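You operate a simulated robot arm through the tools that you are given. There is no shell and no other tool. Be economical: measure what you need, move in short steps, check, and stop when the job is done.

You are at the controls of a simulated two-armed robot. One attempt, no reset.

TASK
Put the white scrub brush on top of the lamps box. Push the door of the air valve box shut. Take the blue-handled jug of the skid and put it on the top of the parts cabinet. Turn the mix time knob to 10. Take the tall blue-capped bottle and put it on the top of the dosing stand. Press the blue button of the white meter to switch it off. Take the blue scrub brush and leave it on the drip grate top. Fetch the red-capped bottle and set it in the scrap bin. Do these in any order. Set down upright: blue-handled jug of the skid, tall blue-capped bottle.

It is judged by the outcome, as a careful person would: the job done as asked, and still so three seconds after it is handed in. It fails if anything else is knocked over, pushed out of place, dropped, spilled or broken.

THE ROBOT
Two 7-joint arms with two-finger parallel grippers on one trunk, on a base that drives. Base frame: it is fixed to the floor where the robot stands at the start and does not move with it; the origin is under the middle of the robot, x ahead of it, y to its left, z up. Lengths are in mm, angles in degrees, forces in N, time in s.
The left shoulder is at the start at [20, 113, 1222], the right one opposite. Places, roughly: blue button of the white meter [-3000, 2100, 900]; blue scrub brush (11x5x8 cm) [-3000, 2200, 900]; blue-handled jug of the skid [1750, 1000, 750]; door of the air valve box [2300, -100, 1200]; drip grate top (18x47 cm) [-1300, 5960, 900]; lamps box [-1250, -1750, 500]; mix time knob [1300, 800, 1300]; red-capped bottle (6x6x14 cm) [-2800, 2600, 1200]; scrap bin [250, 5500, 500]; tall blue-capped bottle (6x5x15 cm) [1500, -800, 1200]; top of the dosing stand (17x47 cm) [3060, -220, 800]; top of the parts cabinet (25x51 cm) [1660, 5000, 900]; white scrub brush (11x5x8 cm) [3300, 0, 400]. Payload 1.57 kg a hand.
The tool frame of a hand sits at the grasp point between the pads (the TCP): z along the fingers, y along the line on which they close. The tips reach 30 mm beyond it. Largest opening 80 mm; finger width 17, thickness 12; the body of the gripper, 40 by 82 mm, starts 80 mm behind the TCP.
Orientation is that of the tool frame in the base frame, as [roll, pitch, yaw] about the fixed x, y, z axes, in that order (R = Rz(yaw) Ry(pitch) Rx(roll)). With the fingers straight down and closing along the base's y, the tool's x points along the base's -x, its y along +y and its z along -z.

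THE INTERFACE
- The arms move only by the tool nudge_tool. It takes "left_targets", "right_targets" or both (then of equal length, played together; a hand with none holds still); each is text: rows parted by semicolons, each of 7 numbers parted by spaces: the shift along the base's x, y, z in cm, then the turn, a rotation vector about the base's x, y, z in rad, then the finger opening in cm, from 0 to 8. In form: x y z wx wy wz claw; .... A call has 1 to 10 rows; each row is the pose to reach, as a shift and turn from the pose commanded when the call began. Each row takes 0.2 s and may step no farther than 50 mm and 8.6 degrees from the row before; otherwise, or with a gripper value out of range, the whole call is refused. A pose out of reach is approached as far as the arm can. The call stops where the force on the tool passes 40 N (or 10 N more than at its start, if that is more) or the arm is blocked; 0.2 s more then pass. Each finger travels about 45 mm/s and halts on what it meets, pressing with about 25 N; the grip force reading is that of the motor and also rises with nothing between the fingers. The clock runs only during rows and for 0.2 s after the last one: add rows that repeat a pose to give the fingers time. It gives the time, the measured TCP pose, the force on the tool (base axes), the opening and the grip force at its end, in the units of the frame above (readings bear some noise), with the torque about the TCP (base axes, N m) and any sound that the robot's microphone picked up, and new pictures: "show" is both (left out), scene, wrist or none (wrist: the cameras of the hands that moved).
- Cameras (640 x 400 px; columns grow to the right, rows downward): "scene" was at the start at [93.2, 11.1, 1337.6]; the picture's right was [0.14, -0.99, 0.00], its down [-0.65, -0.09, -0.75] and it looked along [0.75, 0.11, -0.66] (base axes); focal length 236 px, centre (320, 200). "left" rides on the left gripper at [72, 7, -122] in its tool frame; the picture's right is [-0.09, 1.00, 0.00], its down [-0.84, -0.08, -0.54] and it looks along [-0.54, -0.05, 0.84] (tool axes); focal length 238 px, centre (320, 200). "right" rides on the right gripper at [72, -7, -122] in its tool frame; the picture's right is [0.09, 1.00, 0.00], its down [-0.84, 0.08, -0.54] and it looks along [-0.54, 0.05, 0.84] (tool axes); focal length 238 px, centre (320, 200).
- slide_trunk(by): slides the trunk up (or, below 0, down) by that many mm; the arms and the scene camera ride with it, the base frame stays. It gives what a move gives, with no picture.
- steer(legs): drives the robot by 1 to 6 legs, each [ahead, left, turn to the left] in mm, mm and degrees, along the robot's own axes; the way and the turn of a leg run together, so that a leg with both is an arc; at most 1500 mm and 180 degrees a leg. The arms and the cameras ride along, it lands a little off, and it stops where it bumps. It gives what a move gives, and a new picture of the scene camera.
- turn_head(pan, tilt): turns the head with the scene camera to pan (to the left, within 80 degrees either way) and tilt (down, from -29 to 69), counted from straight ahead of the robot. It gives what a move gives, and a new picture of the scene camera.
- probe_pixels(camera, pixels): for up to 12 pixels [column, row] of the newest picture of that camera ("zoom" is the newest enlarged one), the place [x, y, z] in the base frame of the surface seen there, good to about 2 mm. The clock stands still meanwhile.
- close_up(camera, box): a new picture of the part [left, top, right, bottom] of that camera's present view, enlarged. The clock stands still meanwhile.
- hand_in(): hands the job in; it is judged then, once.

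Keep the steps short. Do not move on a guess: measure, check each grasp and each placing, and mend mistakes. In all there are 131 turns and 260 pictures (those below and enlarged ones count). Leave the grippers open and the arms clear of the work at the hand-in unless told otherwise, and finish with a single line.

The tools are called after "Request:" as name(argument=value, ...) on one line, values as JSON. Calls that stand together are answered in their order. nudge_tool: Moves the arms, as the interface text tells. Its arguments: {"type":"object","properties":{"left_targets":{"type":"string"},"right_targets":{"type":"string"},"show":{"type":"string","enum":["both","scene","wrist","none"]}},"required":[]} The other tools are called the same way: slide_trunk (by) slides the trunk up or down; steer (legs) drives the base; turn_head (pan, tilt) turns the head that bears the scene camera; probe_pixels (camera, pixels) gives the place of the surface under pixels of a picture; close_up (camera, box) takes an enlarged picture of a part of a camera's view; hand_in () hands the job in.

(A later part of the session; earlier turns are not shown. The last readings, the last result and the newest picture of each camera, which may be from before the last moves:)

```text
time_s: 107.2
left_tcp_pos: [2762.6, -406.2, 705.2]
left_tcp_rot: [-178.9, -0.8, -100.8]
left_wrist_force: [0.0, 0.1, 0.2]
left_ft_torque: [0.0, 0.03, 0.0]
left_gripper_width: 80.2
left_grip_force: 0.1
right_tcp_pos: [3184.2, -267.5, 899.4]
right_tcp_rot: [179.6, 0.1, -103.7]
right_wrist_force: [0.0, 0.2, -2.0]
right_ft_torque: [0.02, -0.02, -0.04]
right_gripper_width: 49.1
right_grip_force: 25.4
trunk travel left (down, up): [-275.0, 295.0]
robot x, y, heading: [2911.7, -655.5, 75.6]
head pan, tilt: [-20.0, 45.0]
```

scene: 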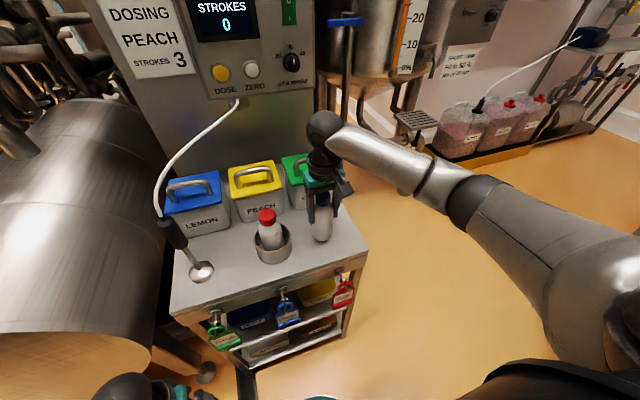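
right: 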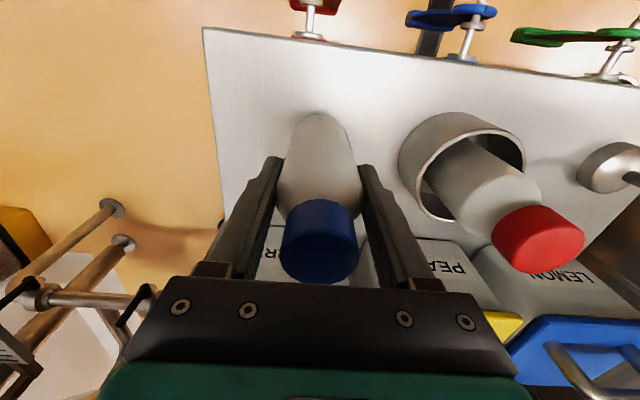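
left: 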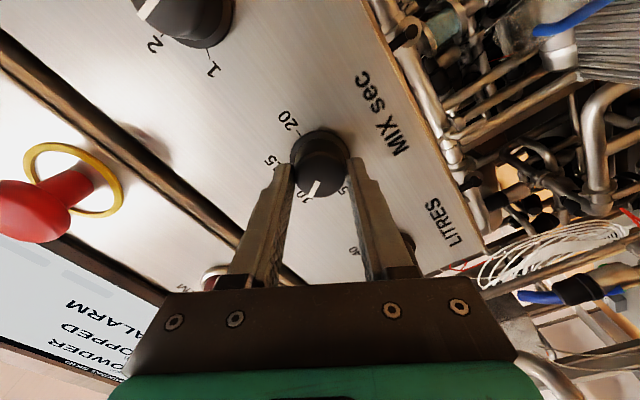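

No contact yet; continue down in 2 mm steps.

Request:
nudge_tool(right_targets="0 0 -0.2 0 0 0 3;0 0 -0.4 0 0 0 3;0 0 -0.4 0 0 0 3", show="none")

Request:
close_up(camera="scene", box=[250, 130, 410, 270])

```text
time_s: 108.0
left_tcp_pos: [2762.1, -406.7, 704.6]
left_tcp_rot: [-178.9, -0.8, -100.8]
left_wrist_force: [0.7, 0.1, -0.3]
left_ft_torque: [0.0, 0.0, 0.03]
left_gripper_width: 79.9
left_grip_force: 0.1
right_tcp_pos: [3184.1, -265.8, 896.5]
right_tcp_rot: [179.7, 0.1, -103.7]
right_wrist_force: [0.1, -0.5, -2.2]
right_ft_torque: [0.02, 0.0, -0.01]
right_gripper_width: 49.3
right_grip_force: 25.3
trunk travel left (down, up): [-275.0, 295.0]
robot x, y, heading: [2912.1, -653.4, 75.8]
head pan, tilt: [-20.0, 45.0]
```

```text
2.86 times, centred on (330, 200) of scene
```

zoom: 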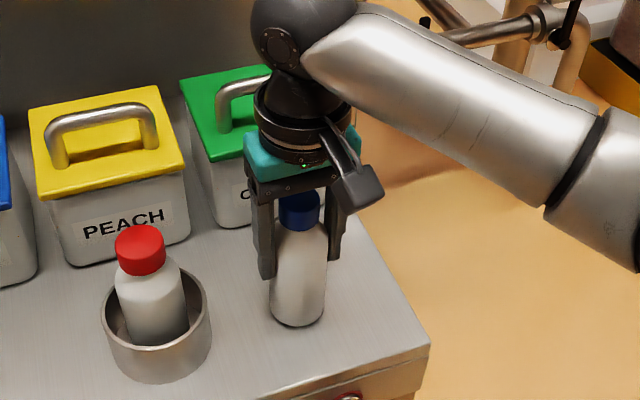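

Request:
probe_pixels(camera="zoom", pixels=[[297, 318], [297, 322], [297, 330], [297, 345], [297, 260], [299, 205]])

Request:
nudge_tool(right_targets="0 0 -0.2 0 0 0 3;0 0 -0.4 0 0 0 3;0 0 -0.6 0 0 0 3", show="none")

```text
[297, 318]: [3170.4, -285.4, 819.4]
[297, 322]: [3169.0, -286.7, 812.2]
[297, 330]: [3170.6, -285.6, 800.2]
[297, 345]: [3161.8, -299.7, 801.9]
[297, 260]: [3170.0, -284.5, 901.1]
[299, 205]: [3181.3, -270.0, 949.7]
```

```text
time_s: 108.8
left_tcp_pos: [2761.8, -406.4, 704.6]
left_tcp_rot: [-178.8, -0.8, -100.8]
left_wrist_force: [-0.1, -0.8, -0.5]
left_ft_torque: [-0.02, 0.03, 0.03]
left_gripper_width: 80.2
left_grip_force: 0.1
right_tcp_pos: [3185.2, -267.0, 893.4]
right_tcp_rot: [179.6, 0.4, -103.7]
right_wrist_force: [-0.4, -3.3, 15.5]
right_ft_torque: [-0.52, -0.34, 0.0]
right_gripper_width: 49.5
right_grip_force: 24.9
trunk travel left (down, up): [-275.0, 295.0]
robot x, y, heading: [2912.9, -655.9, 75.6]
head pan, tilt: [-20.0, 45.0]
```

Contact felt (15 N). Ease up 2 mm, open and lift away.

Request:
nudge_tool(right_targets="0 0 0.2 0 0 0 4.9;0 0 0.2 0 0 0 6.5;0 0 0.2 0 0 0 8;0 0 0.2 0 0 0 8;0 0 4 0 0 0 8;0 0 8 0 0 0 8;0 0 12 0 0 0 8;0 0 16 0 0 0 8", show="scene")

Request:
close_up(camera="scene", box=[250, 180, 410, 360])

```text
time_s: 110.6
left_tcp_pos: [2762.1, -405.0, 703.1]
left_tcp_rot: [-178.8, -0.8, -100.8]
left_wrist_force: [-0.3, 0.1, 0.0]
left_ft_torque: [-0.01, -0.01, 0.0]
left_gripper_width: 80.1
left_grip_force: 0.0
right_tcp_pos: [3182.5, -269.9, 1050.3]
right_tcp_rot: [179.6, 0.1, -103.7]
right_wrist_force: [-0.2, -0.5, -0.5]
right_ft_torque: [0.01, 0.02, -0.02]
right_gripper_width: 79.9
right_grip_force: 0.0
trunk travel left (down, up): [-275.0, 295.0]
robot x, y, heading: [2919.5, -655.8, 75.6]
head pan, tilt: [-20.0, 45.0]
```

scene: 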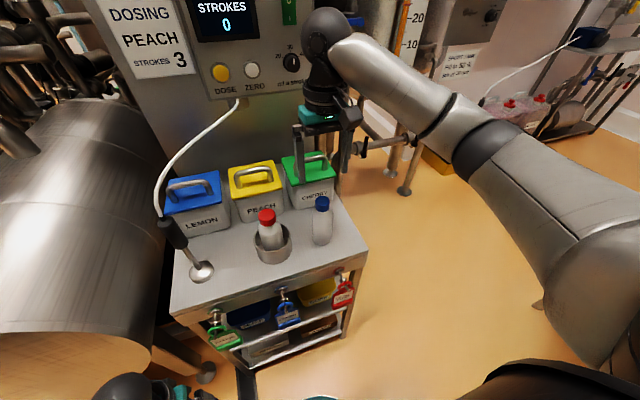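

```text
2.22 times, centred on (330, 270) of scene
```

zoom: 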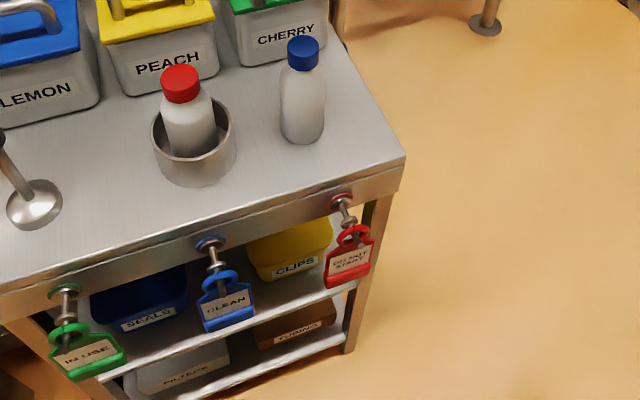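

Bottle stands upright. Next find the white scrub brush near (3300,0,400). Retract the right hand and move right to look.

Request:
nudge_tool(right_targets="-1 -4 0 0 0 0 8;-2 -8 0 0 0 0 8;-3 -12 0 0 0 0 8;-4 -16 -3 0 0 0 8;-5 -18 -7 0 0 0 8", show="none")

Request:
steer(legs=[[0, -550, 10]])

Request:
turn_head(pan=10, tilt=35)

```text
refused: row 4 steps farther than a row can; nothing moved
```

```text
time_s: 113.8
left_tcp_pos: [3269.9, -527.5, 705.8]
left_tcp_rot: [-178.8, -0.8, -90.8]
left_wrist_force: [0.4, 0.0, -0.4]
left_ft_torque: [0.01, 0.02, 0.01]
left_gripper_width: 80.0
left_grip_force: 0.1
right_tcp_pos: [3660.9, -319.4, 1049.5]
right_tcp_rot: [179.6, 0.1, -93.5]
right_wrist_force: [0.0, -0.3, -0.2]
right_ft_torque: [-0.01, 0.01, -0.02]
right_gripper_width: 80.3
right_grip_force: 0.2
trunk travel left (down, up): [-275.0, 295.0]
robot x, y, heading: [3465.9, -746.1, 85.7]
head pan, tilt: [-20.0, 45.0]
```

scene: 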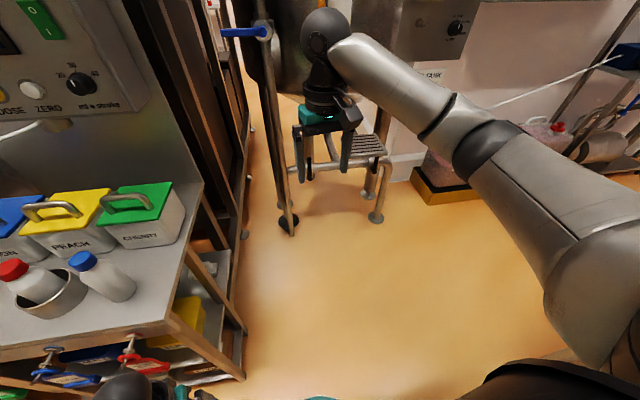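

```text
time_s: 114.8
left_tcp_pos: [3268.2, -526.3, 704.8]
left_tcp_rot: [-178.8, -0.8, -90.8]
left_wrist_force: [0.5, -0.5, 0.1]
left_ft_torque: [0.02, 0.01, -0.02]
left_gripper_width: 79.9
left_grip_force: 0.1
right_tcp_pos: [3659.1, -319.1, 1050.5]
right_tcp_rot: [179.6, 0.1, -93.5]
right_wrist_force: [0.7, -0.3, 0.4]
right_ft_torque: [0.0, 0.02, 0.0]
right_gripper_width: 79.9
right_grip_force: 0.0
trunk travel left (down, up): [-275.0, 295.0]
robot x, y, heading: [3463.3, -744.4, 85.6]
head pan, tilt: [10.0, 35.0]
```

scene: 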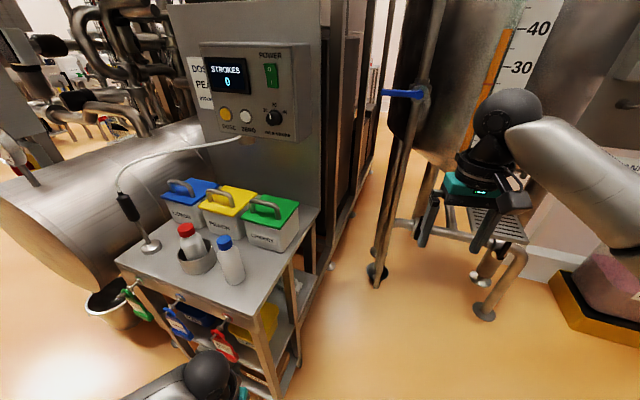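

Lucky: the refused row left the hand high, no contact. A white thing is visible on the stand's middle shelf near scene (297,285). Enlarge.

Request:
close_up(camera="scene", box=[230, 240, 340, 350])

Request:
probe_pixels(camera="scene", pixels=[[297, 285], [295, 280], [305, 310], [284, 300], [298, 370], [383, 285], [250, 320], [300, 330]])

```text
3.64 times, centred on (285, 295) of scene
```

zoom: 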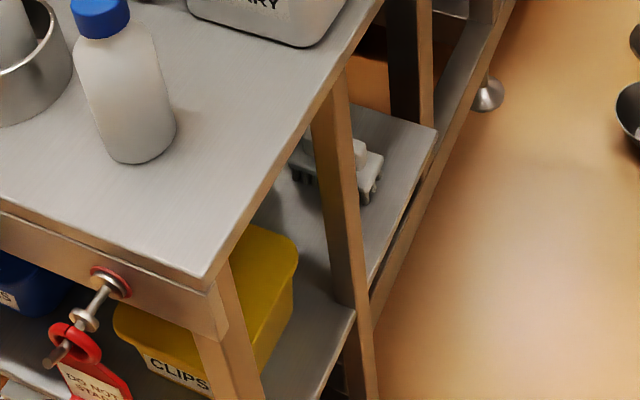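

```text
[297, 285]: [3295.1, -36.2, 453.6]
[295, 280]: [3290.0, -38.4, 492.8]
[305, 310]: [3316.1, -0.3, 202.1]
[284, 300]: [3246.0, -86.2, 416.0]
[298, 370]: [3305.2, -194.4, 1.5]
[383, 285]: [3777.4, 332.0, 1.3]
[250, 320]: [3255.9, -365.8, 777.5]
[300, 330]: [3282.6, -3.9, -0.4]
```

Brush is on the lower shelf (z≈413) behind the side post at (3292,−38); approach from the +x side. Tuck the right hand, then drive around.

Request:
nudge_tool(right_targets="-0.3 -4 -2 0 0 0 8;-0.6 -8 -4 0 0 0 8;-0.9 -12 -6 0 0 0 8;-1.2 -15 -9 0 0 0 8;-1.3 -17 -13 0 0 0 8;-1.3 -17 -17 0 0 0 8;-1.3 -17 -20 0 0 0 8", show="none")

Request:
steer(legs=[[30, -420, 0], [0, 0, 80], [0, -450, 0]])

Request:
turn_head(pan=-12, tilt=50)

```text
time_s: 116.3
left_tcp_pos: [3270.4, -527.9, 705.0]
left_tcp_rot: [-178.8, -0.8, -90.7]
left_wrist_force: [-0.1, 0.6, 0.7]
left_ft_torque: [0.0, -0.02, 0.02]
left_gripper_width: 80.0
left_grip_force: 0.0
right_tcp_pos: [3646.3, -488.2, 849.5]
right_tcp_rot: [179.6, 0.1, -93.7]
right_wrist_force: [0.1, 0.3, -0.6]
right_ft_torque: [-0.02, 0.06, 0.01]
right_gripper_width: 80.0
right_grip_force: 0.0
trunk travel left (down, up): [-275.0, 295.0]
robot x, y, heading: [3464.3, -747.3, 85.4]
head pan, tilt: [10.0, 35.0]
```

```text
time_s: 122.6
left_tcp_pos: [3595.3, -889.7, 703.4]
left_tcp_rot: [-179.3, -1.0, -11.6]
left_wrist_force: [0.0, 0.1, -0.3]
left_ft_torque: [0.0, 0.01, -0.02]
left_gripper_width: 80.1
left_grip_force: 0.0
right_tcp_pos: [3638.0, -511.3, 842.3]
right_tcp_rot: [179.6, -1.7, -14.3]
right_wrist_force: [0.4, 0.4, -0.2]
right_ft_torque: [-0.02, -0.02, 0.01]
right_gripper_width: 80.0
right_grip_force: 0.1
trunk travel left (down, up): [-275.0, 295.0]
robot x, y, heading: [3878.4, -745.5, 165.0]
head pan, tilt: [10.0, 35.0]
stopped in leg 2: the robot was blocked; the commanded pose is now the measured one
```

scene: 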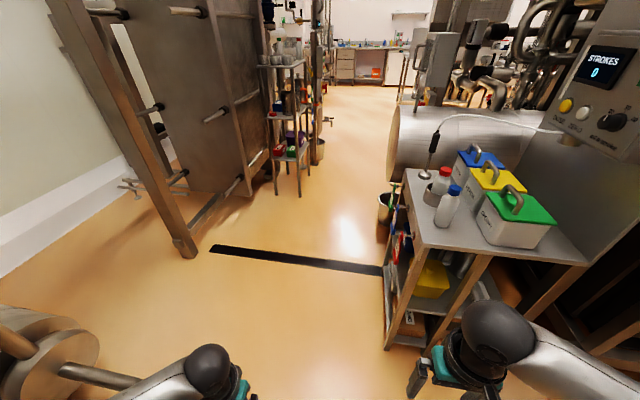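

```text
time_s: 123.4
left_tcp_pos: [3598.5, -890.4, 702.8]
left_tcp_rot: [-179.1, -1.2, -11.2]
left_wrist_force: [0.2, 0.4, -0.6]
left_ft_torque: [0.01, -0.03, 0.01]
left_gripper_width: 80.1
left_grip_force: 0.0
right_tcp_pos: [3637.6, -513.0, 841.4]
right_tcp_rot: [179.7, -1.9, -14.1]
right_wrist_force: [-0.5, -0.7, -0.2]
right_ft_torque: [0.0, 0.0, -0.02]
right_gripper_width: 80.1
right_grip_force: 0.0
trunk travel left (down, up): [-275.0, 295.0]
robot x, y, heading: [3881.7, -743.8, 165.2]
head pan, tilt: [-12.0, 50.0]
```

scene: 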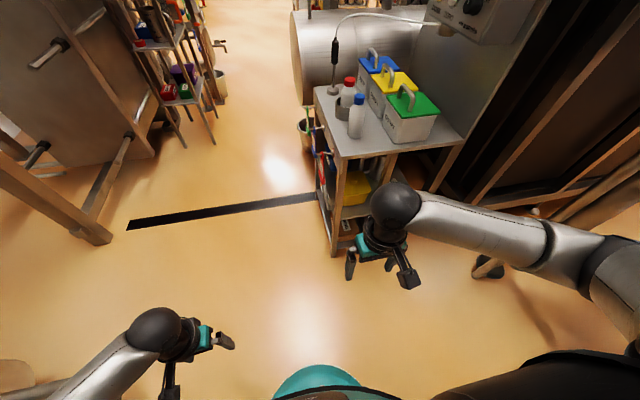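

The turn ended blocked just at 165°; look right to see what the right elbow is near.

Request:
turn_head(pan=-65, tilt=30)

Request:
turn_head(pan=65, tilt=40)

```text
time_s: 124.7
left_tcp_pos: [3598.7, -890.2, 702.4]
left_tcp_rot: [-179.2, -1.3, -11.2]
left_wrist_force: [0.6, -0.5, 0.6]
left_ft_torque: [-0.05, -0.01, 0.0]
left_gripper_width: 79.9
left_grip_force: 0.1
right_tcp_pos: [3638.4, -512.5, 840.4]
right_tcp_rot: [179.7, -1.8, -14.2]
right_wrist_force: [0.3, -0.7, -0.9]
right_ft_torque: [0.0, 0.03, -0.05]
right_gripper_width: 79.9
right_grip_force: 0.2
trunk travel left (down, up): [-275.0, 295.0]
robot x, y, heading: [3880.3, -746.5, 165.0]
head pan, tilt: [-65.0, 30.0]
```

scene: 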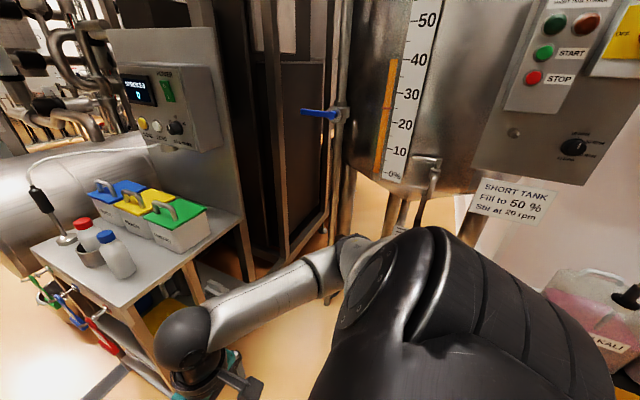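

```text
time_s: 126.8
left_tcp_pos: [3598.5, -889.3, 701.4]
left_tcp_rot: [-179.2, -1.0, -11.3]
left_wrist_force: [0.9, 0.3, -0.5]
left_ft_torque: [-0.02, -0.01, 0.04]
left_gripper_width: 80.1
left_grip_force: 0.1
right_tcp_pos: [3637.5, -512.4, 841.1]
right_tcp_rot: [179.7, -1.8, -14.1]
right_wrist_force: [0.4, -0.3, -1.0]
right_ft_torque: [0.04, 0.01, -0.04]
right_gripper_width: 80.0
right_grip_force: 0.0
trunk travel left (down, up): [-275.0, 295.0]
robot x, y, heading: [3882.1, -742.7, 165.1]
head pan, tilt: [65.0, 40.0]
```

scene: 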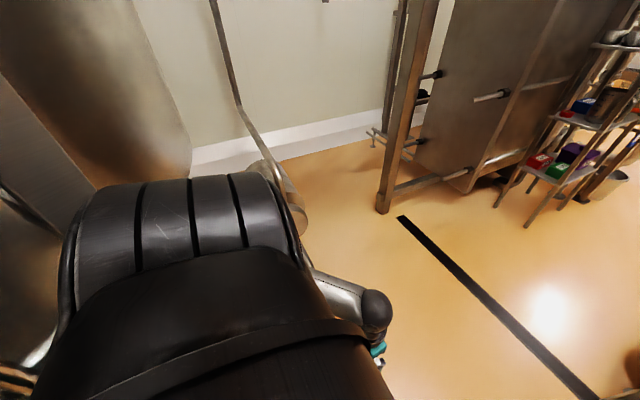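

Surroundings understood (big tank behind-left). Drive ahead and right to (3782,−287).

Request:
steer(legs=[[100, -50, 0], [113, -367, 0]])

Request:
turn_head(pan=-15, tilt=55)

Request:
slide_trunk(by=-270)

Request:
turn_head(pan=-15, tilt=45)

```text
time_s: 130.0
left_tcp_pos: [3519.1, -439.2, 707.7]
left_tcp_rot: [-179.0, 0.3, -10.8]
left_wrist_force: [1.0, 0.6, 0.2]
left_ft_torque: [-0.04, 0.06, 0.02]
left_gripper_width: 79.8
left_grip_force: 0.0
right_tcp_pos: [3557.1, -62.9, 850.1]
right_tcp_rot: [179.7, 0.2, -13.6]
right_wrist_force: [-0.1, -0.6, 0.2]
right_ft_torque: [0.0, 0.0, 0.01]
right_gripper_width: 80.3
right_grip_force: 0.0
trunk travel left (down, up): [-275.0, 295.0]
robot x, y, heading: [3780.3, -286.4, 165.7]
head pan, tilt: [65.0, 40.0]
```

scene: 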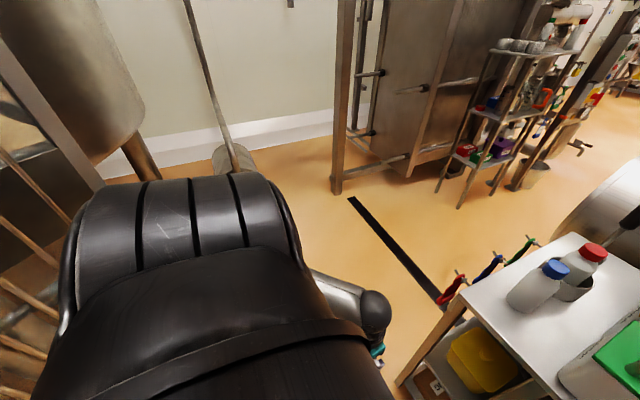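

```text
time_s: 131.5
left_tcp_pos: [3520.7, -440.0, 707.8]
left_tcp_rot: [-179.0, 0.3, -10.8]
left_wrist_force: [-0.4, -0.2, -0.9]
left_ft_torque: [0.0, 0.02, 0.0]
left_gripper_width: 80.1
left_grip_force: 0.2
right_tcp_pos: [3556.4, -62.7, 849.9]
right_tcp_rot: [179.6, 0.2, -13.6]
right_wrist_force: [0.3, -0.8, 1.0]
right_ft_torque: [0.0, -0.01, 0.0]
right_gripper_width: 80.1
right_grip_force: 0.1
trunk travel left (down, up): [-275.0, 295.0]
robot x, y, heading: [3779.8, -289.7, 165.7]
head pan, tilt: [-15.0, 55.0]
```

scene: 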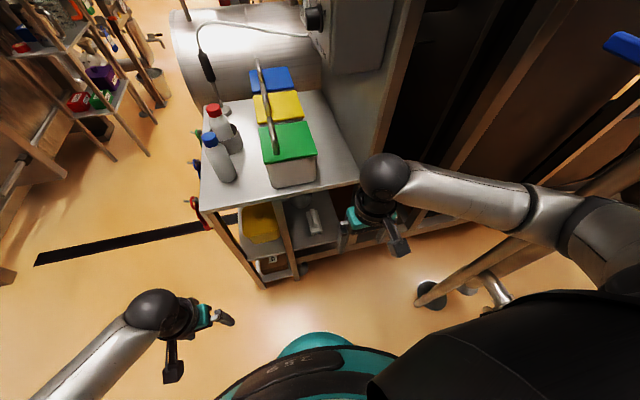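

```text
time_s: 134.3
left_tcp_pos: [3518.9, -440.7, 438.6]
left_tcp_rot: [-179.0, 0.3, -10.8]
left_wrist_force: [-0.2, 0.6, -0.5]
left_ft_torque: [0.01, 0.01, 0.01]
left_gripper_width: 80.1
left_grip_force: 0.0
right_tcp_pos: [3555.9, -63.6, 579.2]
right_tcp_rot: [179.7, 0.1, -13.6]
right_wrist_force: [-0.7, 0.0, -0.3]
right_ft_torque: [0.0, -0.03, 0.01]
right_gripper_width: 79.9
right_grip_force: 0.1
trunk travel left (down, up): [-5.0, 565.0]
robot x, y, heading: [3780.3, -286.5, 165.4]
head pan, tilt: [-15.0, 55.0]
```

```text
time_s: 135.0
left_tcp_pos: [3518.8, -439.7, 438.5]
left_tcp_rot: [-179.0, 0.3, -10.8]
left_wrist_force: [0.3, -0.1, -0.6]
left_ft_torque: [0.01, -0.02, 0.0]
left_gripper_width: 79.8
left_grip_force: 0.0
right_tcp_pos: [3555.1, -63.5, 580.2]
right_tcp_rot: [179.6, 0.1, -13.6]
right_wrist_force: [0.2, 0.3, 1.0]
right_ft_torque: [-0.03, -0.01, 0.0]
right_gripper_width: 80.0
right_grip_force: 0.0
trunk travel left (down, up): [-5.0, 565.0]
robot x, y, heading: [3779.7, -289.7, 165.6]
head pan, tilt: [-15.0, 45.0]
```

scene: 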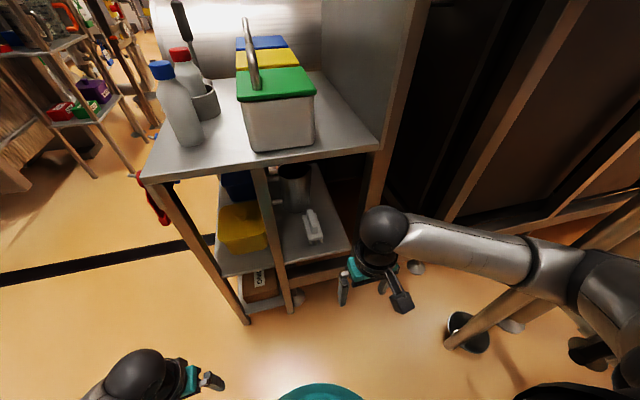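

The white brush lies on the middle shelf at scene (313,225), between side posts. Enlarge and measure.

Request:
close_up(camera="scene", box=[240, 160, 380, 280])

Request:
probe_pixels(camera="scene", pixels=[[310, 212], [318, 240], [313, 225], [308, 230], [300, 245], [335, 245], [278, 230], [364, 190], [350, 240], [325, 175], [290, 185], [300, 150]])

```text
3.33 times, centred on (310, 220) of scene
```

zoom: 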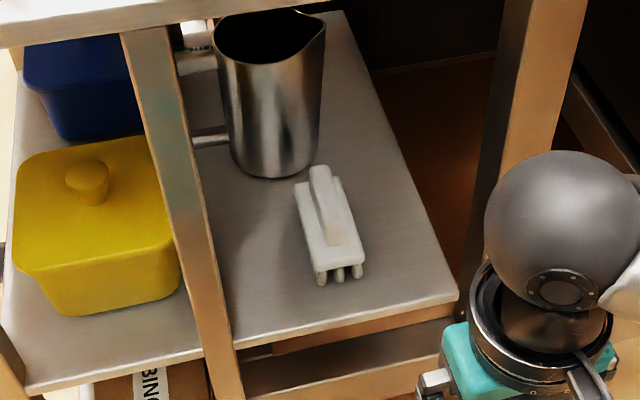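

```text
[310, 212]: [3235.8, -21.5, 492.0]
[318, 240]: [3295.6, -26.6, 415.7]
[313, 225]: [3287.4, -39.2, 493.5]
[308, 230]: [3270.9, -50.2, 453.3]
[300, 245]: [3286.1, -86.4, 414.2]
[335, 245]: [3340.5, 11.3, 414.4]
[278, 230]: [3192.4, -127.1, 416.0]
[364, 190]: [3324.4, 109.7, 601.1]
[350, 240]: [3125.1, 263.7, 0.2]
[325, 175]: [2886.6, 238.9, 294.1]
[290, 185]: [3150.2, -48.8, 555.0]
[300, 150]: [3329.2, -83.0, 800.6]
```

Request:
probe_pixels(camera="zoom", pixels=[[190, 200], [215, 310], [205, 200], [320, 175], [335, 240], [308, 200], [345, 215], [330, 262], [360, 262], [270, 170], [350, 278], [318, 215]])

```text
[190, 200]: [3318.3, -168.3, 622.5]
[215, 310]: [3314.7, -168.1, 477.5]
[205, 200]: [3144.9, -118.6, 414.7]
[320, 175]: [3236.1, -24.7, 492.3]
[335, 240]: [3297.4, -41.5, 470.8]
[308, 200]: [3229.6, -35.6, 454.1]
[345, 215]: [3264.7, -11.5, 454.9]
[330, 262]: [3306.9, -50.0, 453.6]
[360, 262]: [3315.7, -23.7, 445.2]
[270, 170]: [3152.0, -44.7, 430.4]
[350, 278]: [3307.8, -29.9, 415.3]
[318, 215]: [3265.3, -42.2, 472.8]
```

Brush plate z≈454, handle to 493; centre ≈ (3262,−27), length along heading. Approach with the right tool tilted 45° forward-down; first to a pre-grasp.

Request:
nudge_tool(right_targets="-3.6 0.3 -0.7 0.033 0.127 0 7;-7.2 0.6 -1.4 0.065 0.253 0 7;-10.8 0.9 -2.1 0.098 0.38 0 7;-14.4 1.2 -2.9 0.131 0.507 0 7;-18 1.5 -3.6 0.163 0.633 0 7;-21.4 1.7 -4.4 0.196 0.76 0 7;-21.4 1.7 -4.4 0.196 0.76 0 7", show="both")

```text
time_s: 136.6
left_tcp_pos: [3518.5, -439.1, 437.2]
left_tcp_rot: [-178.9, 0.3, -10.8]
left_wrist_force: [-0.3, 0.0, -0.3]
left_ft_torque: [-0.01, 0.0, -0.05]
left_gripper_width: 79.8
left_grip_force: 0.0
right_tcp_pos: [3342.2, -47.3, 533.4]
right_tcp_rot: [-179.4, 45.1, -13.1]
right_wrist_force: [0.4, 0.5, -0.1]
right_ft_torque: [0.02, -0.01, 0.04]
right_gripper_width: 70.0
right_grip_force: 0.1
trunk travel left (down, up): [-5.0, 565.0]
robot x, y, heading: [3780.2, -286.4, 165.8]
head pan, tilt: [-15.0, 45.0]
```

scene: 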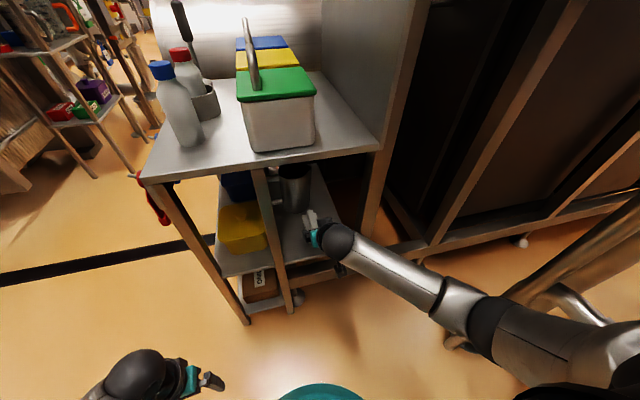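
right: 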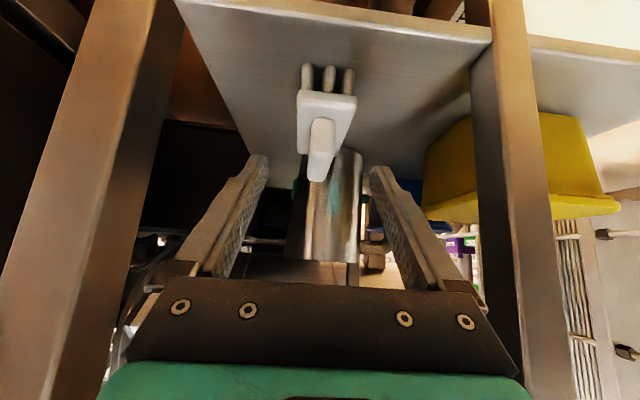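

Brush is centred (col ≈326). Advance to the grasp and close.

Request:
nudge_tool(right_targets="-2.5 0.5 -2.5 0 0 0 7;-5 1 -5 0 0 0 7;-7.4 1.5 -7.4 0 0 0 7;-7.4 1.5 -7.4 0 0 0 7", show="wrist")

```text
time_s: 137.6
left_tcp_pos: [3519.4, -440.3, 438.4]
left_tcp_rot: [-179.0, 0.3, -10.8]
left_wrist_force: [0.3, 0.1, 0.3]
left_ft_torque: [0.01, -0.01, -0.01]
left_gripper_width: 79.8
left_grip_force: 0.0
right_tcp_pos: [3267.6, -29.9, 460.1]
right_tcp_rot: [-179.6, 45.0, -13.3]
right_wrist_force: [0.0, -0.9, -0.2]
right_ft_torque: [0.0, -0.03, -0.02]
right_gripper_width: 69.9
right_grip_force: 0.0
trunk travel left (down, up): [-5.0, 565.0]
robot x, y, heading: [3779.7, -285.5, 165.7]
head pan, tilt: [-15.0, 45.0]
```

right: 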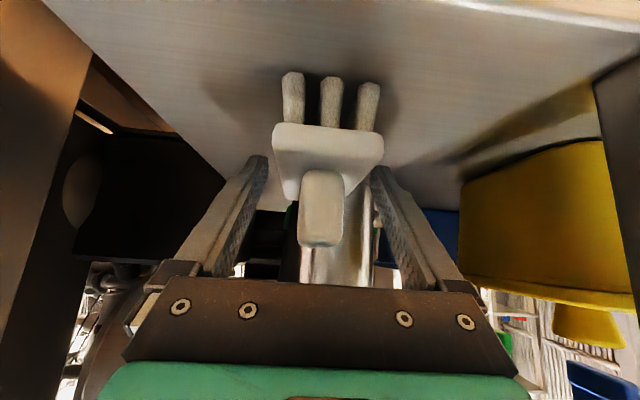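

Plate lies between the fingers. Close.

Request:
nudge_tool(right_targets="0 0 0 0 0 0 5;0 0 0 0 0 0 3.5;0 0 0 0 0 0 3.5;0 0 0 0 0 0 3.5", show="wrist")

```text
time_s: 138.6
left_tcp_pos: [3518.5, -440.4, 438.7]
left_tcp_rot: [-178.9, 0.3, -10.8]
left_wrist_force: [0.3, 0.7, -1.1]
left_ft_torque: [0.02, 0.0, -0.02]
left_gripper_width: 79.7
left_grip_force: 0.0
right_tcp_pos: [3268.0, -30.8, 460.9]
right_tcp_rot: [-179.5, 45.0, -13.2]
right_wrist_force: [-0.5, -0.1, 1.1]
right_ft_torque: [-0.06, 0.02, -0.01]
right_gripper_width: 49.7
right_grip_force: 25.2
trunk travel left (down, up): [-5.0, 565.0]
robot x, y, heading: [3778.4, -286.3, 165.7]
head pan, tilt: [-15.0, 45.0]
```

right: 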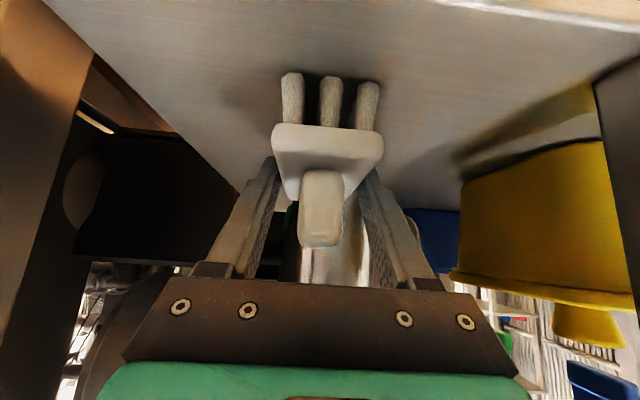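

Gripped (49.7 mm). Lift 4 cm and withdraw out of the stand.

Request:
nudge_tool(right_targets="0 0 2 0 0 0 3.5;0 0 4 0 0 0 3.5;4 -1 4.5 0 0 0 3.5;8 -2 5 0 0 0 3.5;12 -3 5.5 0 0 0 3.5;16 -4 6 0 0 0 3.5;20 -5 6.5 0 0 0 3.5;24 -6 8 0 0 0 3.5;26 -6 11 0 0 0 3.5", show="both")

```text
time_s: 140.6
left_tcp_pos: [3519.2, -439.7, 437.1]
left_tcp_rot: [-179.0, 0.3, -10.8]
left_wrist_force: [1.2, 0.6, 0.3]
left_ft_torque: [-0.02, 0.03, -0.03]
left_gripper_width: 79.8
left_grip_force: 0.0
right_tcp_pos: [3528.1, -88.6, 570.7]
right_tcp_rot: [-179.5, 45.0, -13.2]
right_wrist_force: [-1.1, -0.3, -1.4]
right_ft_torque: [0.0, -0.01, -0.01]
right_gripper_width: 49.5
right_grip_force: 24.9
trunk travel left (down, up): [-5.0, 565.0]
robot x, y, heading: [3780.2, -286.8, 165.8]
head pan, tilt: [-15.0, 45.0]
```

scene: 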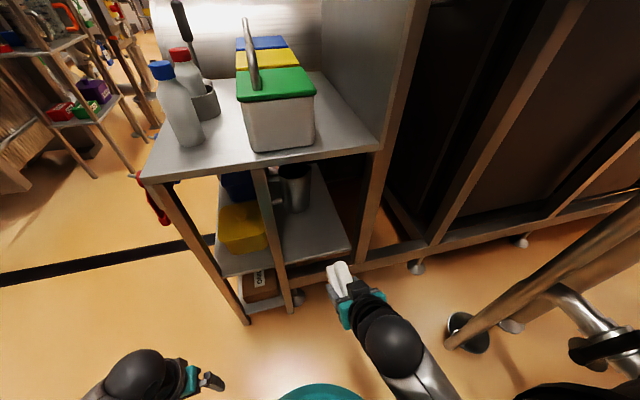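
right: 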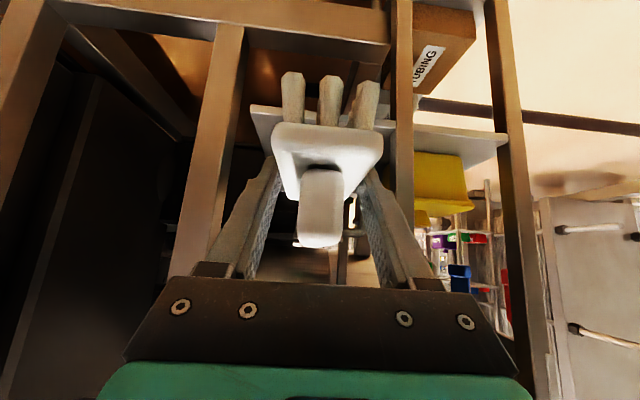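

Brush secured. Raise the trunk and drive back west along the aisle.

Request:
slide_trunk(by=270)

Request:
steer(legs=[[-15, 381, 0], [480, 143, 0], [766, 30, 0], [580, -48, 0], [360, -197, 0], [563, -22, 0]])

```text
time_s: 143.4
left_tcp_pos: [3518.2, -439.2, 708.0]
left_tcp_rot: [-179.1, 0.4, -10.7]
left_wrist_force: [-0.1, 0.5, -0.5]
left_ft_torque: [-0.02, -0.01, 0.04]
left_gripper_width: 80.1
left_grip_force: 0.0
right_tcp_pos: [3527.4, -88.8, 841.0]
right_tcp_rot: [-179.5, 45.0, -13.1]
right_wrist_force: [0.0, 0.6, -0.8]
right_ft_torque: [-0.02, -0.02, -0.01]
right_gripper_width: 49.1
right_grip_force: 24.9
trunk travel left (down, up): [-275.0, 295.0]
robot x, y, heading: [3779.6, -288.5, 165.9]
head pan, tilt: [-15.0, 45.0]
```

```text
time_s: 154.2
left_tcp_pos: [1800.0, -549.2, 700.0]
left_tcp_rot: [-179.4, -2.2, -9.1]
left_wrist_force: [0.8, -0.2, 0.6]
left_ft_torque: [-0.02, -0.04, 0.0]
left_gripper_width: 80.0
left_grip_force: 0.1
right_tcp_pos: [1775.4, -191.3, 842.4]
right_tcp_rot: [-179.5, 45.4, -11.4]
right_wrist_force: [0.2, 0.1, -1.1]
right_ft_torque: [-0.02, -0.01, -0.01]
right_gripper_width: 49.4
right_grip_force: 24.8
trunk travel left (down, up): [-275.0, 295.0]
robot x, y, heading: [2023.6, -385.3, 167.3]
head pan, tilt: [-15.0, 45.0]
stopped in leg 4: the robot was blocked; the commanded pose is now the measured one
```

scene: 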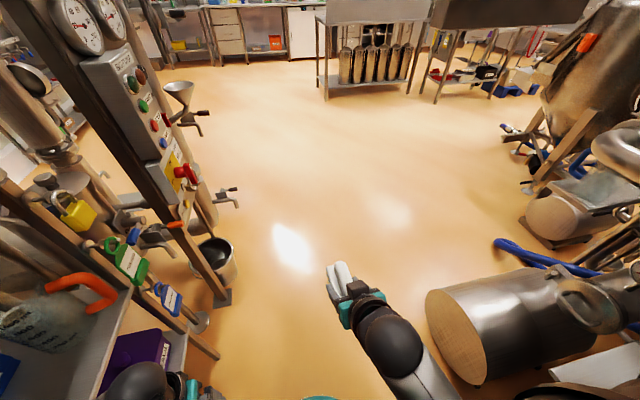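

Left hand touched the shelf unit. Look closely before moving.

Request:
turn_head(pan=30, tilt=50)

Request:
close_up(camera="left", box=[0, 0, 640, 400])

```text
time_s: 155.3
left_tcp_pos: [1799.4, -547.8, 701.0]
left_tcp_rot: [-179.4, -2.1, -9.3]
left_wrist_force: [0.2, 0.3, 0.4]
left_ft_torque: [-0.02, -0.01, -0.06]
left_gripper_width: 80.1
left_grip_force: 0.0
right_tcp_pos: [1775.7, -190.5, 842.5]
right_tcp_rot: [-179.6, 45.5, -11.8]
right_wrist_force: [-0.4, -0.8, -0.3]
right_ft_torque: [-0.01, -0.04, 0.05]
right_gripper_width: 49.6
right_grip_force: 24.7
trunk travel left (down, up): [-275.0, 295.0]
robot x, y, heading: [2025.9, -381.4, 167.1]
head pan, tilt: [30.0, 50.0]
```

scene: 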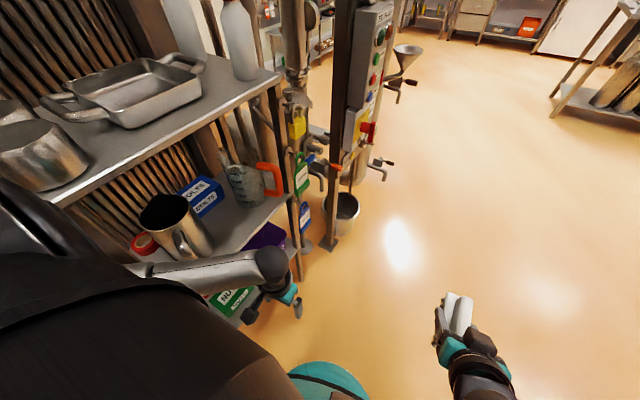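

```text
1.00 times, centred on (320, 200) of left (not enlarged: the box is as wide or as high as the picture)
```

zoom: 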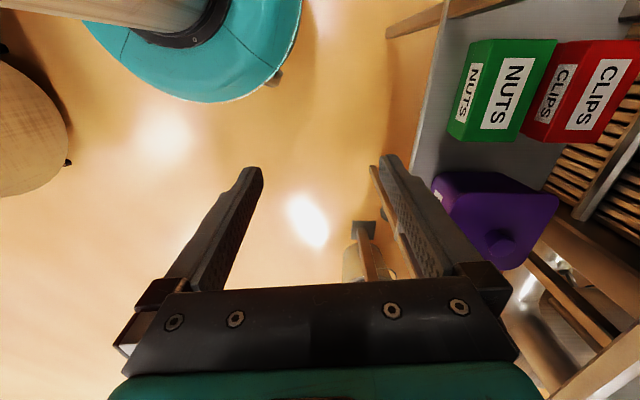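

Nothing displaced; the forearm is close to the shelf's front. Back out, then shift right.

Request:
steer(legs=[[-70, -60, 0], [0, -230, 0]])

Request:
close_up(camera="scene", box=[0, 50, 400, 400])

```text
time_s: 157.1
left_tcp_pos: [1886.4, -438.0, 700.3]
left_tcp_rot: [-179.3, -2.3, -9.3]
left_wrist_force: [-0.2, 0.3, 0.4]
left_ft_torque: [0.04, 0.0, -0.01]
left_gripper_width: 80.0
left_grip_force: 0.1
right_tcp_pos: [1865.0, -82.6, 839.0]
right_tcp_rot: [-179.4, 44.8, -11.6]
right_wrist_force: [0.5, -0.2, -2.0]
right_ft_torque: [-0.03, -0.04, -0.05]
right_gripper_width: 49.5
right_grip_force: 25.2
trunk travel left (down, up): [-275.0, 295.0]
robot x, y, heading: [2121.6, -271.9, 167.1]
head pan, tilt: [30.0, 50.0]
stopped in leg 2: the robot was blocked; the commanded pose is now the measured one
```

scene: 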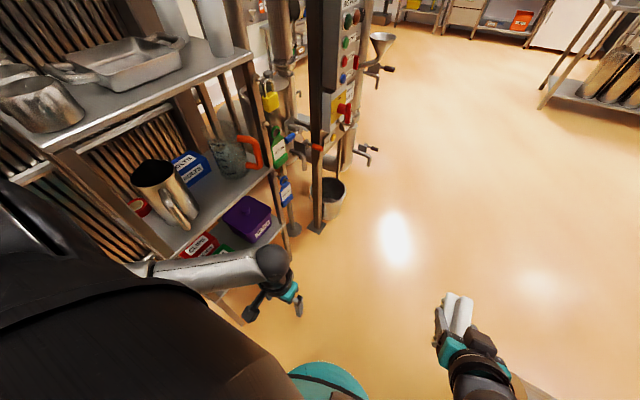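

```text
1.14 times, centred on (200, 225) of scene
```

zoom: 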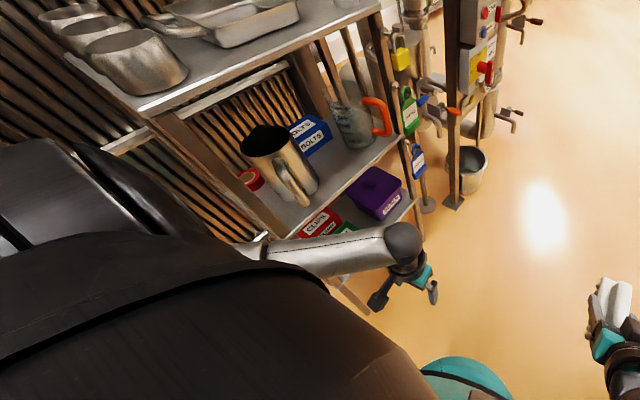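

Blocked on the right now; look right.

Request:
turn_head(pan=-70, tilt=50)

```text
time_s: 158.9
left_tcp_pos: [1886.7, -438.6, 699.4]
left_tcp_rot: [-179.4, -2.3, -9.3]
left_wrist_force: [0.2, 0.2, -0.3]
left_ft_torque: [-0.02, -0.02, -0.02]
left_gripper_width: 79.8
left_grip_force: 0.2
right_tcp_pos: [1864.0, -82.4, 840.5]
right_tcp_rot: [-179.4, 45.0, -11.7]
right_wrist_force: [-0.3, 0.2, -1.4]
right_ft_torque: [0.03, -0.01, -0.01]
right_gripper_width: 49.2
right_grip_force: 24.9
trunk travel left (down, up): [-275.0, 295.0]
robot x, y, heading: [2119.7, -273.4, 166.9]
head pan, tilt: [-70.0, 50.0]
```

scene: 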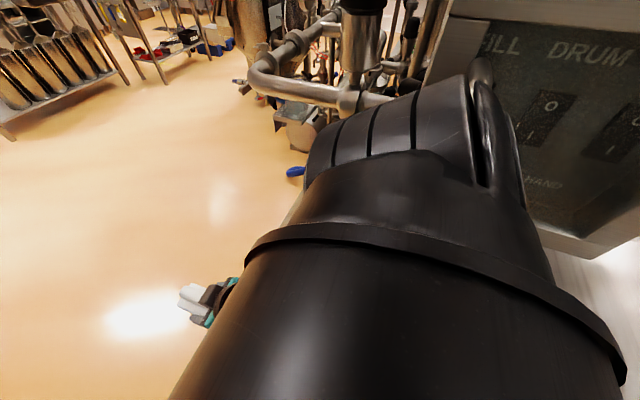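

The right shoulder just touches the shut door. Ease left and thread the aisle with more margin.

Request:
steer(legs=[[-12, 54, 0], [250, -14, 0], [331, -190, 0], [564, -44, 0], [627, 217, 0]])

```text
time_s: 169.4
left_tcp_pos: [155.9, -68.4, 700.6]
left_tcp_rot: [-179.3, -2.2, -9.3]
left_wrist_force: [-0.1, -0.3, 0.2]
left_ft_torque: [-0.02, -0.03, 0.03]
left_gripper_width: 80.0
left_grip_force: 0.1
right_tcp_pos: [134.5, 288.7, 840.2]
right_tcp_rot: [-179.5, 44.9, -11.7]
right_wrist_force: [1.0, -0.1, -1.5]
right_ft_torque: [0.01, -0.03, 0.0]
right_gripper_width: 49.3
right_grip_force: 24.9
trunk travel left (down, up): [-275.0, 295.0]
robot x, y, heading: [389.9, 97.2, 167.0]
head pan, tilt: [-70.0, 50.0]
```

scene: 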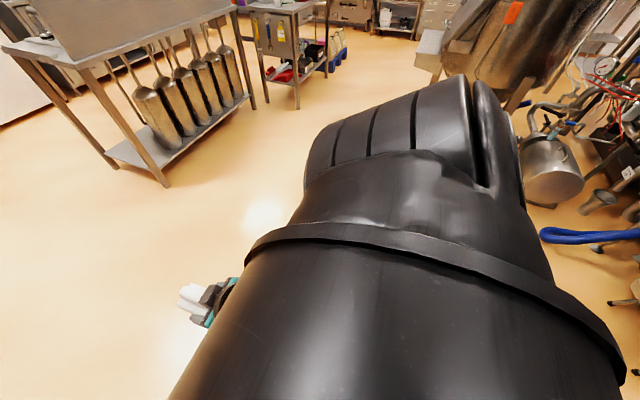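

Through. Now drive toward the lamps box area, first halfway, and look.

Request:
steer(legs=[[553, 690, 0], [0, 0, 103]])

Request:
turn_head(pan=-25, tilt=25)

```text
time_s: 178.3
left_tcp_pos: [-100.9, -657.6, 700.2]
left_tcp_rot: [-179.4, -2.2, 91.0]
left_wrist_force: [-0.6, 0.1, -0.3]
left_ft_torque: [0.0, -0.02, 0.0]
left_gripper_width: 80.1
left_grip_force: 0.0
right_tcp_pos: [-447.9, -742.4, 840.2]
right_tcp_rot: [-179.5, 45.0, 88.6]
right_wrist_force: [0.0, -0.7, -0.7]
right_ft_torque: [-0.02, -0.03, -0.02]
right_gripper_width: 49.5
right_grip_force: 24.9
trunk travel left (down, up): [-275.0, 295.0]
robot x, y, heading: [-303.1, -454.4, -92.5]
head pan, tilt: [-70.0, 50.0]
```

scene: 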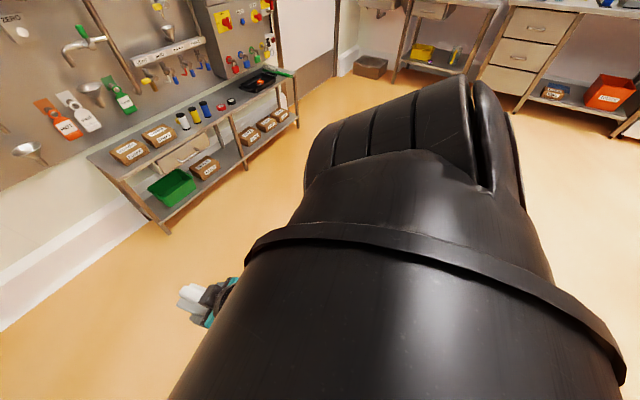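

```text
time_s: 179.5
left_tcp_pos: [-101.1, -656.5, 699.0]
left_tcp_rot: [-179.4, -2.2, 90.9]
left_wrist_force: [-0.8, -0.4, 0.5]
left_ft_torque: [0.0, -0.01, -0.02]
left_gripper_width: 80.1
left_grip_force: 0.0
right_tcp_pos: [-447.4, -742.4, 840.1]
right_tcp_rot: [-179.5, 45.0, 88.6]
right_wrist_force: [-0.4, 0.0, -0.9]
right_ft_torque: [0.02, 0.02, 0.05]
right_gripper_width: 49.3
right_grip_force: 25.5
trunk travel left (down, up): [-275.0, 295.0]
robot x, y, heading: [-298.8, -459.6, -92.6]
head pan, tilt: [-25.0, 25.0]
```

scene: 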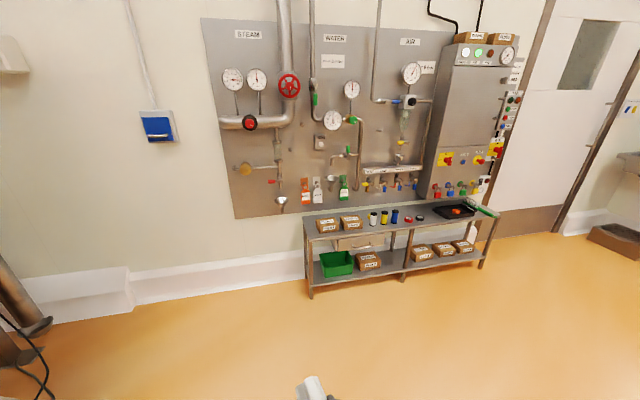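

Boxes on the wall table. Enlarge to find "LAMPS".

Request:
close_up(camera="scene", box=[300, 200, 400, 280])

Request:
close_up(camera="scene", box=[390, 200, 490, 270])

```text
5.00 times, centred on (350, 240) of scene
```

zoom: 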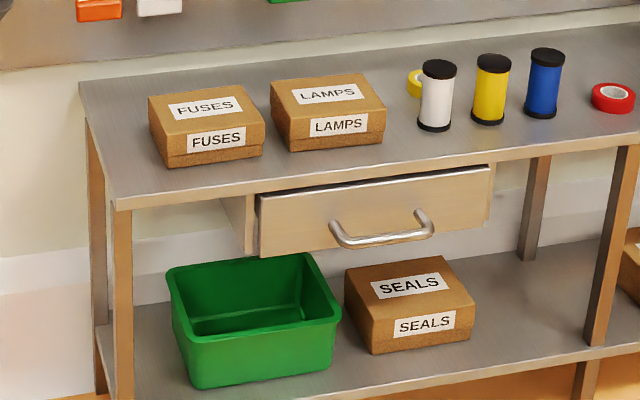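

```text
5.71 times, centred on (440, 235) of scene
```

zoom: 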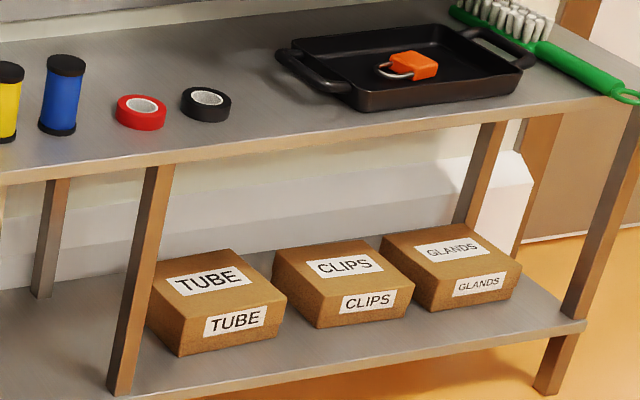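

Request:
probe_pixels(camera="scene", pixels=[[351, 219], [342, 222], [360, 221], [344, 217], [358, 216], [350, 224], [330, 222], [374, 214], [325, 238], [370, 210]])

```text
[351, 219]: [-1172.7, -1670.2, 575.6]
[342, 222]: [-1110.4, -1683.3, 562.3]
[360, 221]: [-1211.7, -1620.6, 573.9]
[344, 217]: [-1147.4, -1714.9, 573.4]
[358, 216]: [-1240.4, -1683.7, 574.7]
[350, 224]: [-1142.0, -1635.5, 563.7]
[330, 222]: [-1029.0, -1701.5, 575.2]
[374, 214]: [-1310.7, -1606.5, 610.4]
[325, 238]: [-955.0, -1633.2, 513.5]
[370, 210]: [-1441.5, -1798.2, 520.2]
```

Lamps box top is z≈575 around (−1178,−1675). Drive up facing the table (heading −105°).

Request:
steer(legs=[[760, -584, 0], [0, 0, -12.4]])

Request:
turn_head(pan=-15, tilt=50)

Request:
close_up(camera="scene", box=[240, 80, 440, 205])

```text
time_s: 185.3
left_tcp_pos: [-772.5, -1432.2, 699.4]
left_tcp_rot: [-179.5, -2.2, 78.3]
left_wrist_force: [0.5, -0.7, 0.5]
left_ft_torque: [-0.05, 0.01, -0.01]
left_gripper_width: 80.0
left_grip_force: 0.0
right_tcp_pos: [-1129.8, -1438.2, 840.9]
right_tcp_rot: [-179.3, 45.0, 75.9]
right_wrist_force: [0.4, 0.0, -0.7]
right_ft_torque: [0.0, 0.01, 0.0]
right_gripper_width: 49.1
right_grip_force: 24.3
trunk travel left (down, up): [-275.0, 295.0]
robot x, y, heading: [-928.7, -1190.1, -105.2]
head pan, tilt: [-25.0, 25.0]
```

scene: 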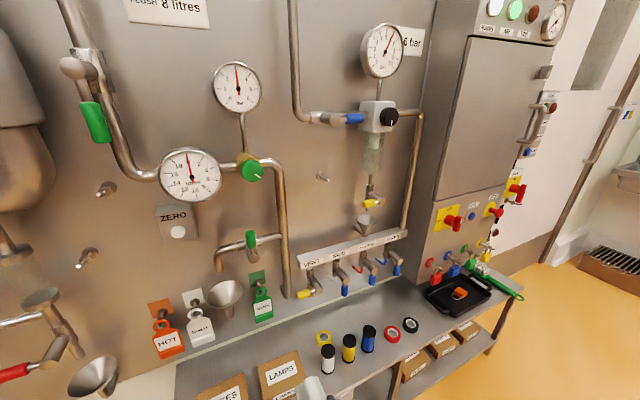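

```text
time_s: 186.2
left_tcp_pos: [-771.6, -1432.9, 700.4]
left_tcp_rot: [-179.4, -2.2, 78.3]
left_wrist_force: [0.4, 1.2, -0.5]
left_ft_torque: [0.0, -0.02, -0.02]
left_gripper_width: 80.1
left_grip_force: 0.1
right_tcp_pos: [-1130.3, -1438.4, 839.5]
right_tcp_rot: [-179.5, 44.9, 75.9]
right_wrist_force: [-0.4, 0.5, -1.1]
right_ft_torque: [0.01, 0.02, 0.01]
right_gripper_width: 49.4
right_grip_force: 25.5
trunk travel left (down, up): [-275.0, 295.0]
robot x, y, heading: [-926.1, -1191.5, -105.4]
head pan, tilt: [-15.0, 50.0]
```

scene: 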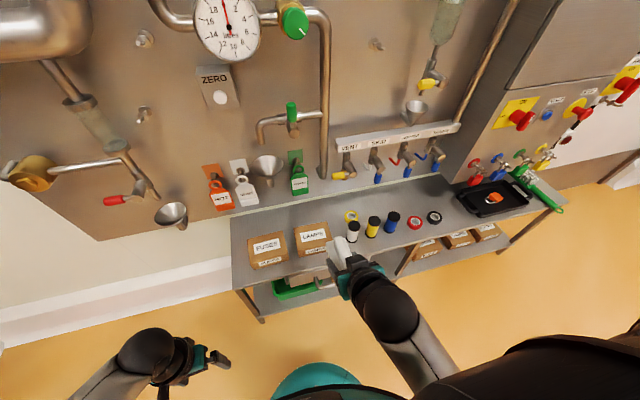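

```text
3.20 times, centred on (340, 142) of scene
```

zoom: 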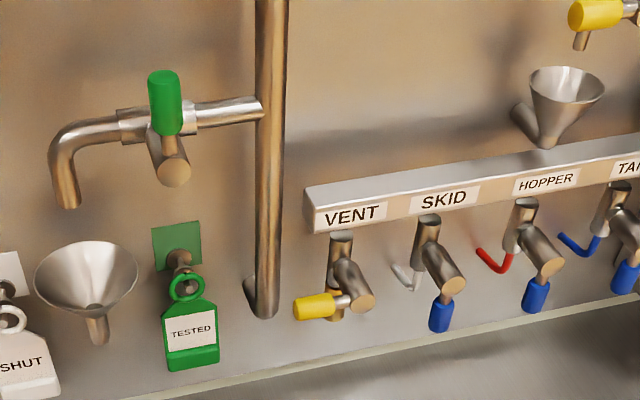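

Enlarge the lamps box at (312,240) and probe its top corners.

Request:
close_up(camera="scene", box=[270, 205, 370, 275])

Request:
probe_pixels(camera="zoom", pixels=[[158, 124], [180, 190], [330, 110], [310, 118], [320, 165], [240, 150], [160, 140], [185, 205], [300, 190], [60, 130], [480, 120]])

```text
5.71 times, centred on (320, 240) of scene
```

zoom: 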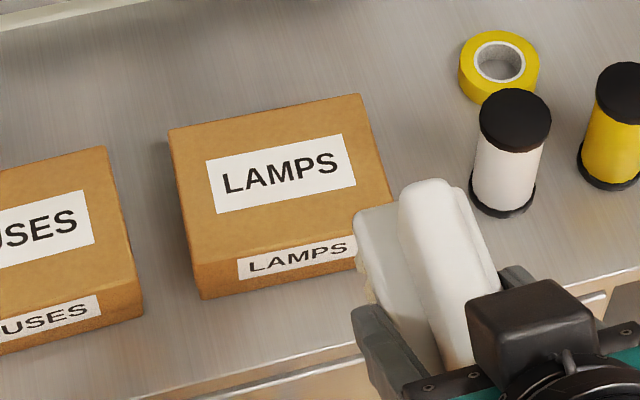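

```text
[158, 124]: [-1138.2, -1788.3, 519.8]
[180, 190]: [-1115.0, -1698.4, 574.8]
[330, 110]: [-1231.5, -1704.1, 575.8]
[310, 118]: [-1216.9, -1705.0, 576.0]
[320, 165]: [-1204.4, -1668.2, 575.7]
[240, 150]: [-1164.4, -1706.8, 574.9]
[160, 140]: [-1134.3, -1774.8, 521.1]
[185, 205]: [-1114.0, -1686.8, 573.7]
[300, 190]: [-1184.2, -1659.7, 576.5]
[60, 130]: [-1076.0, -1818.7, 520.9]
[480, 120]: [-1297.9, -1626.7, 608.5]
```

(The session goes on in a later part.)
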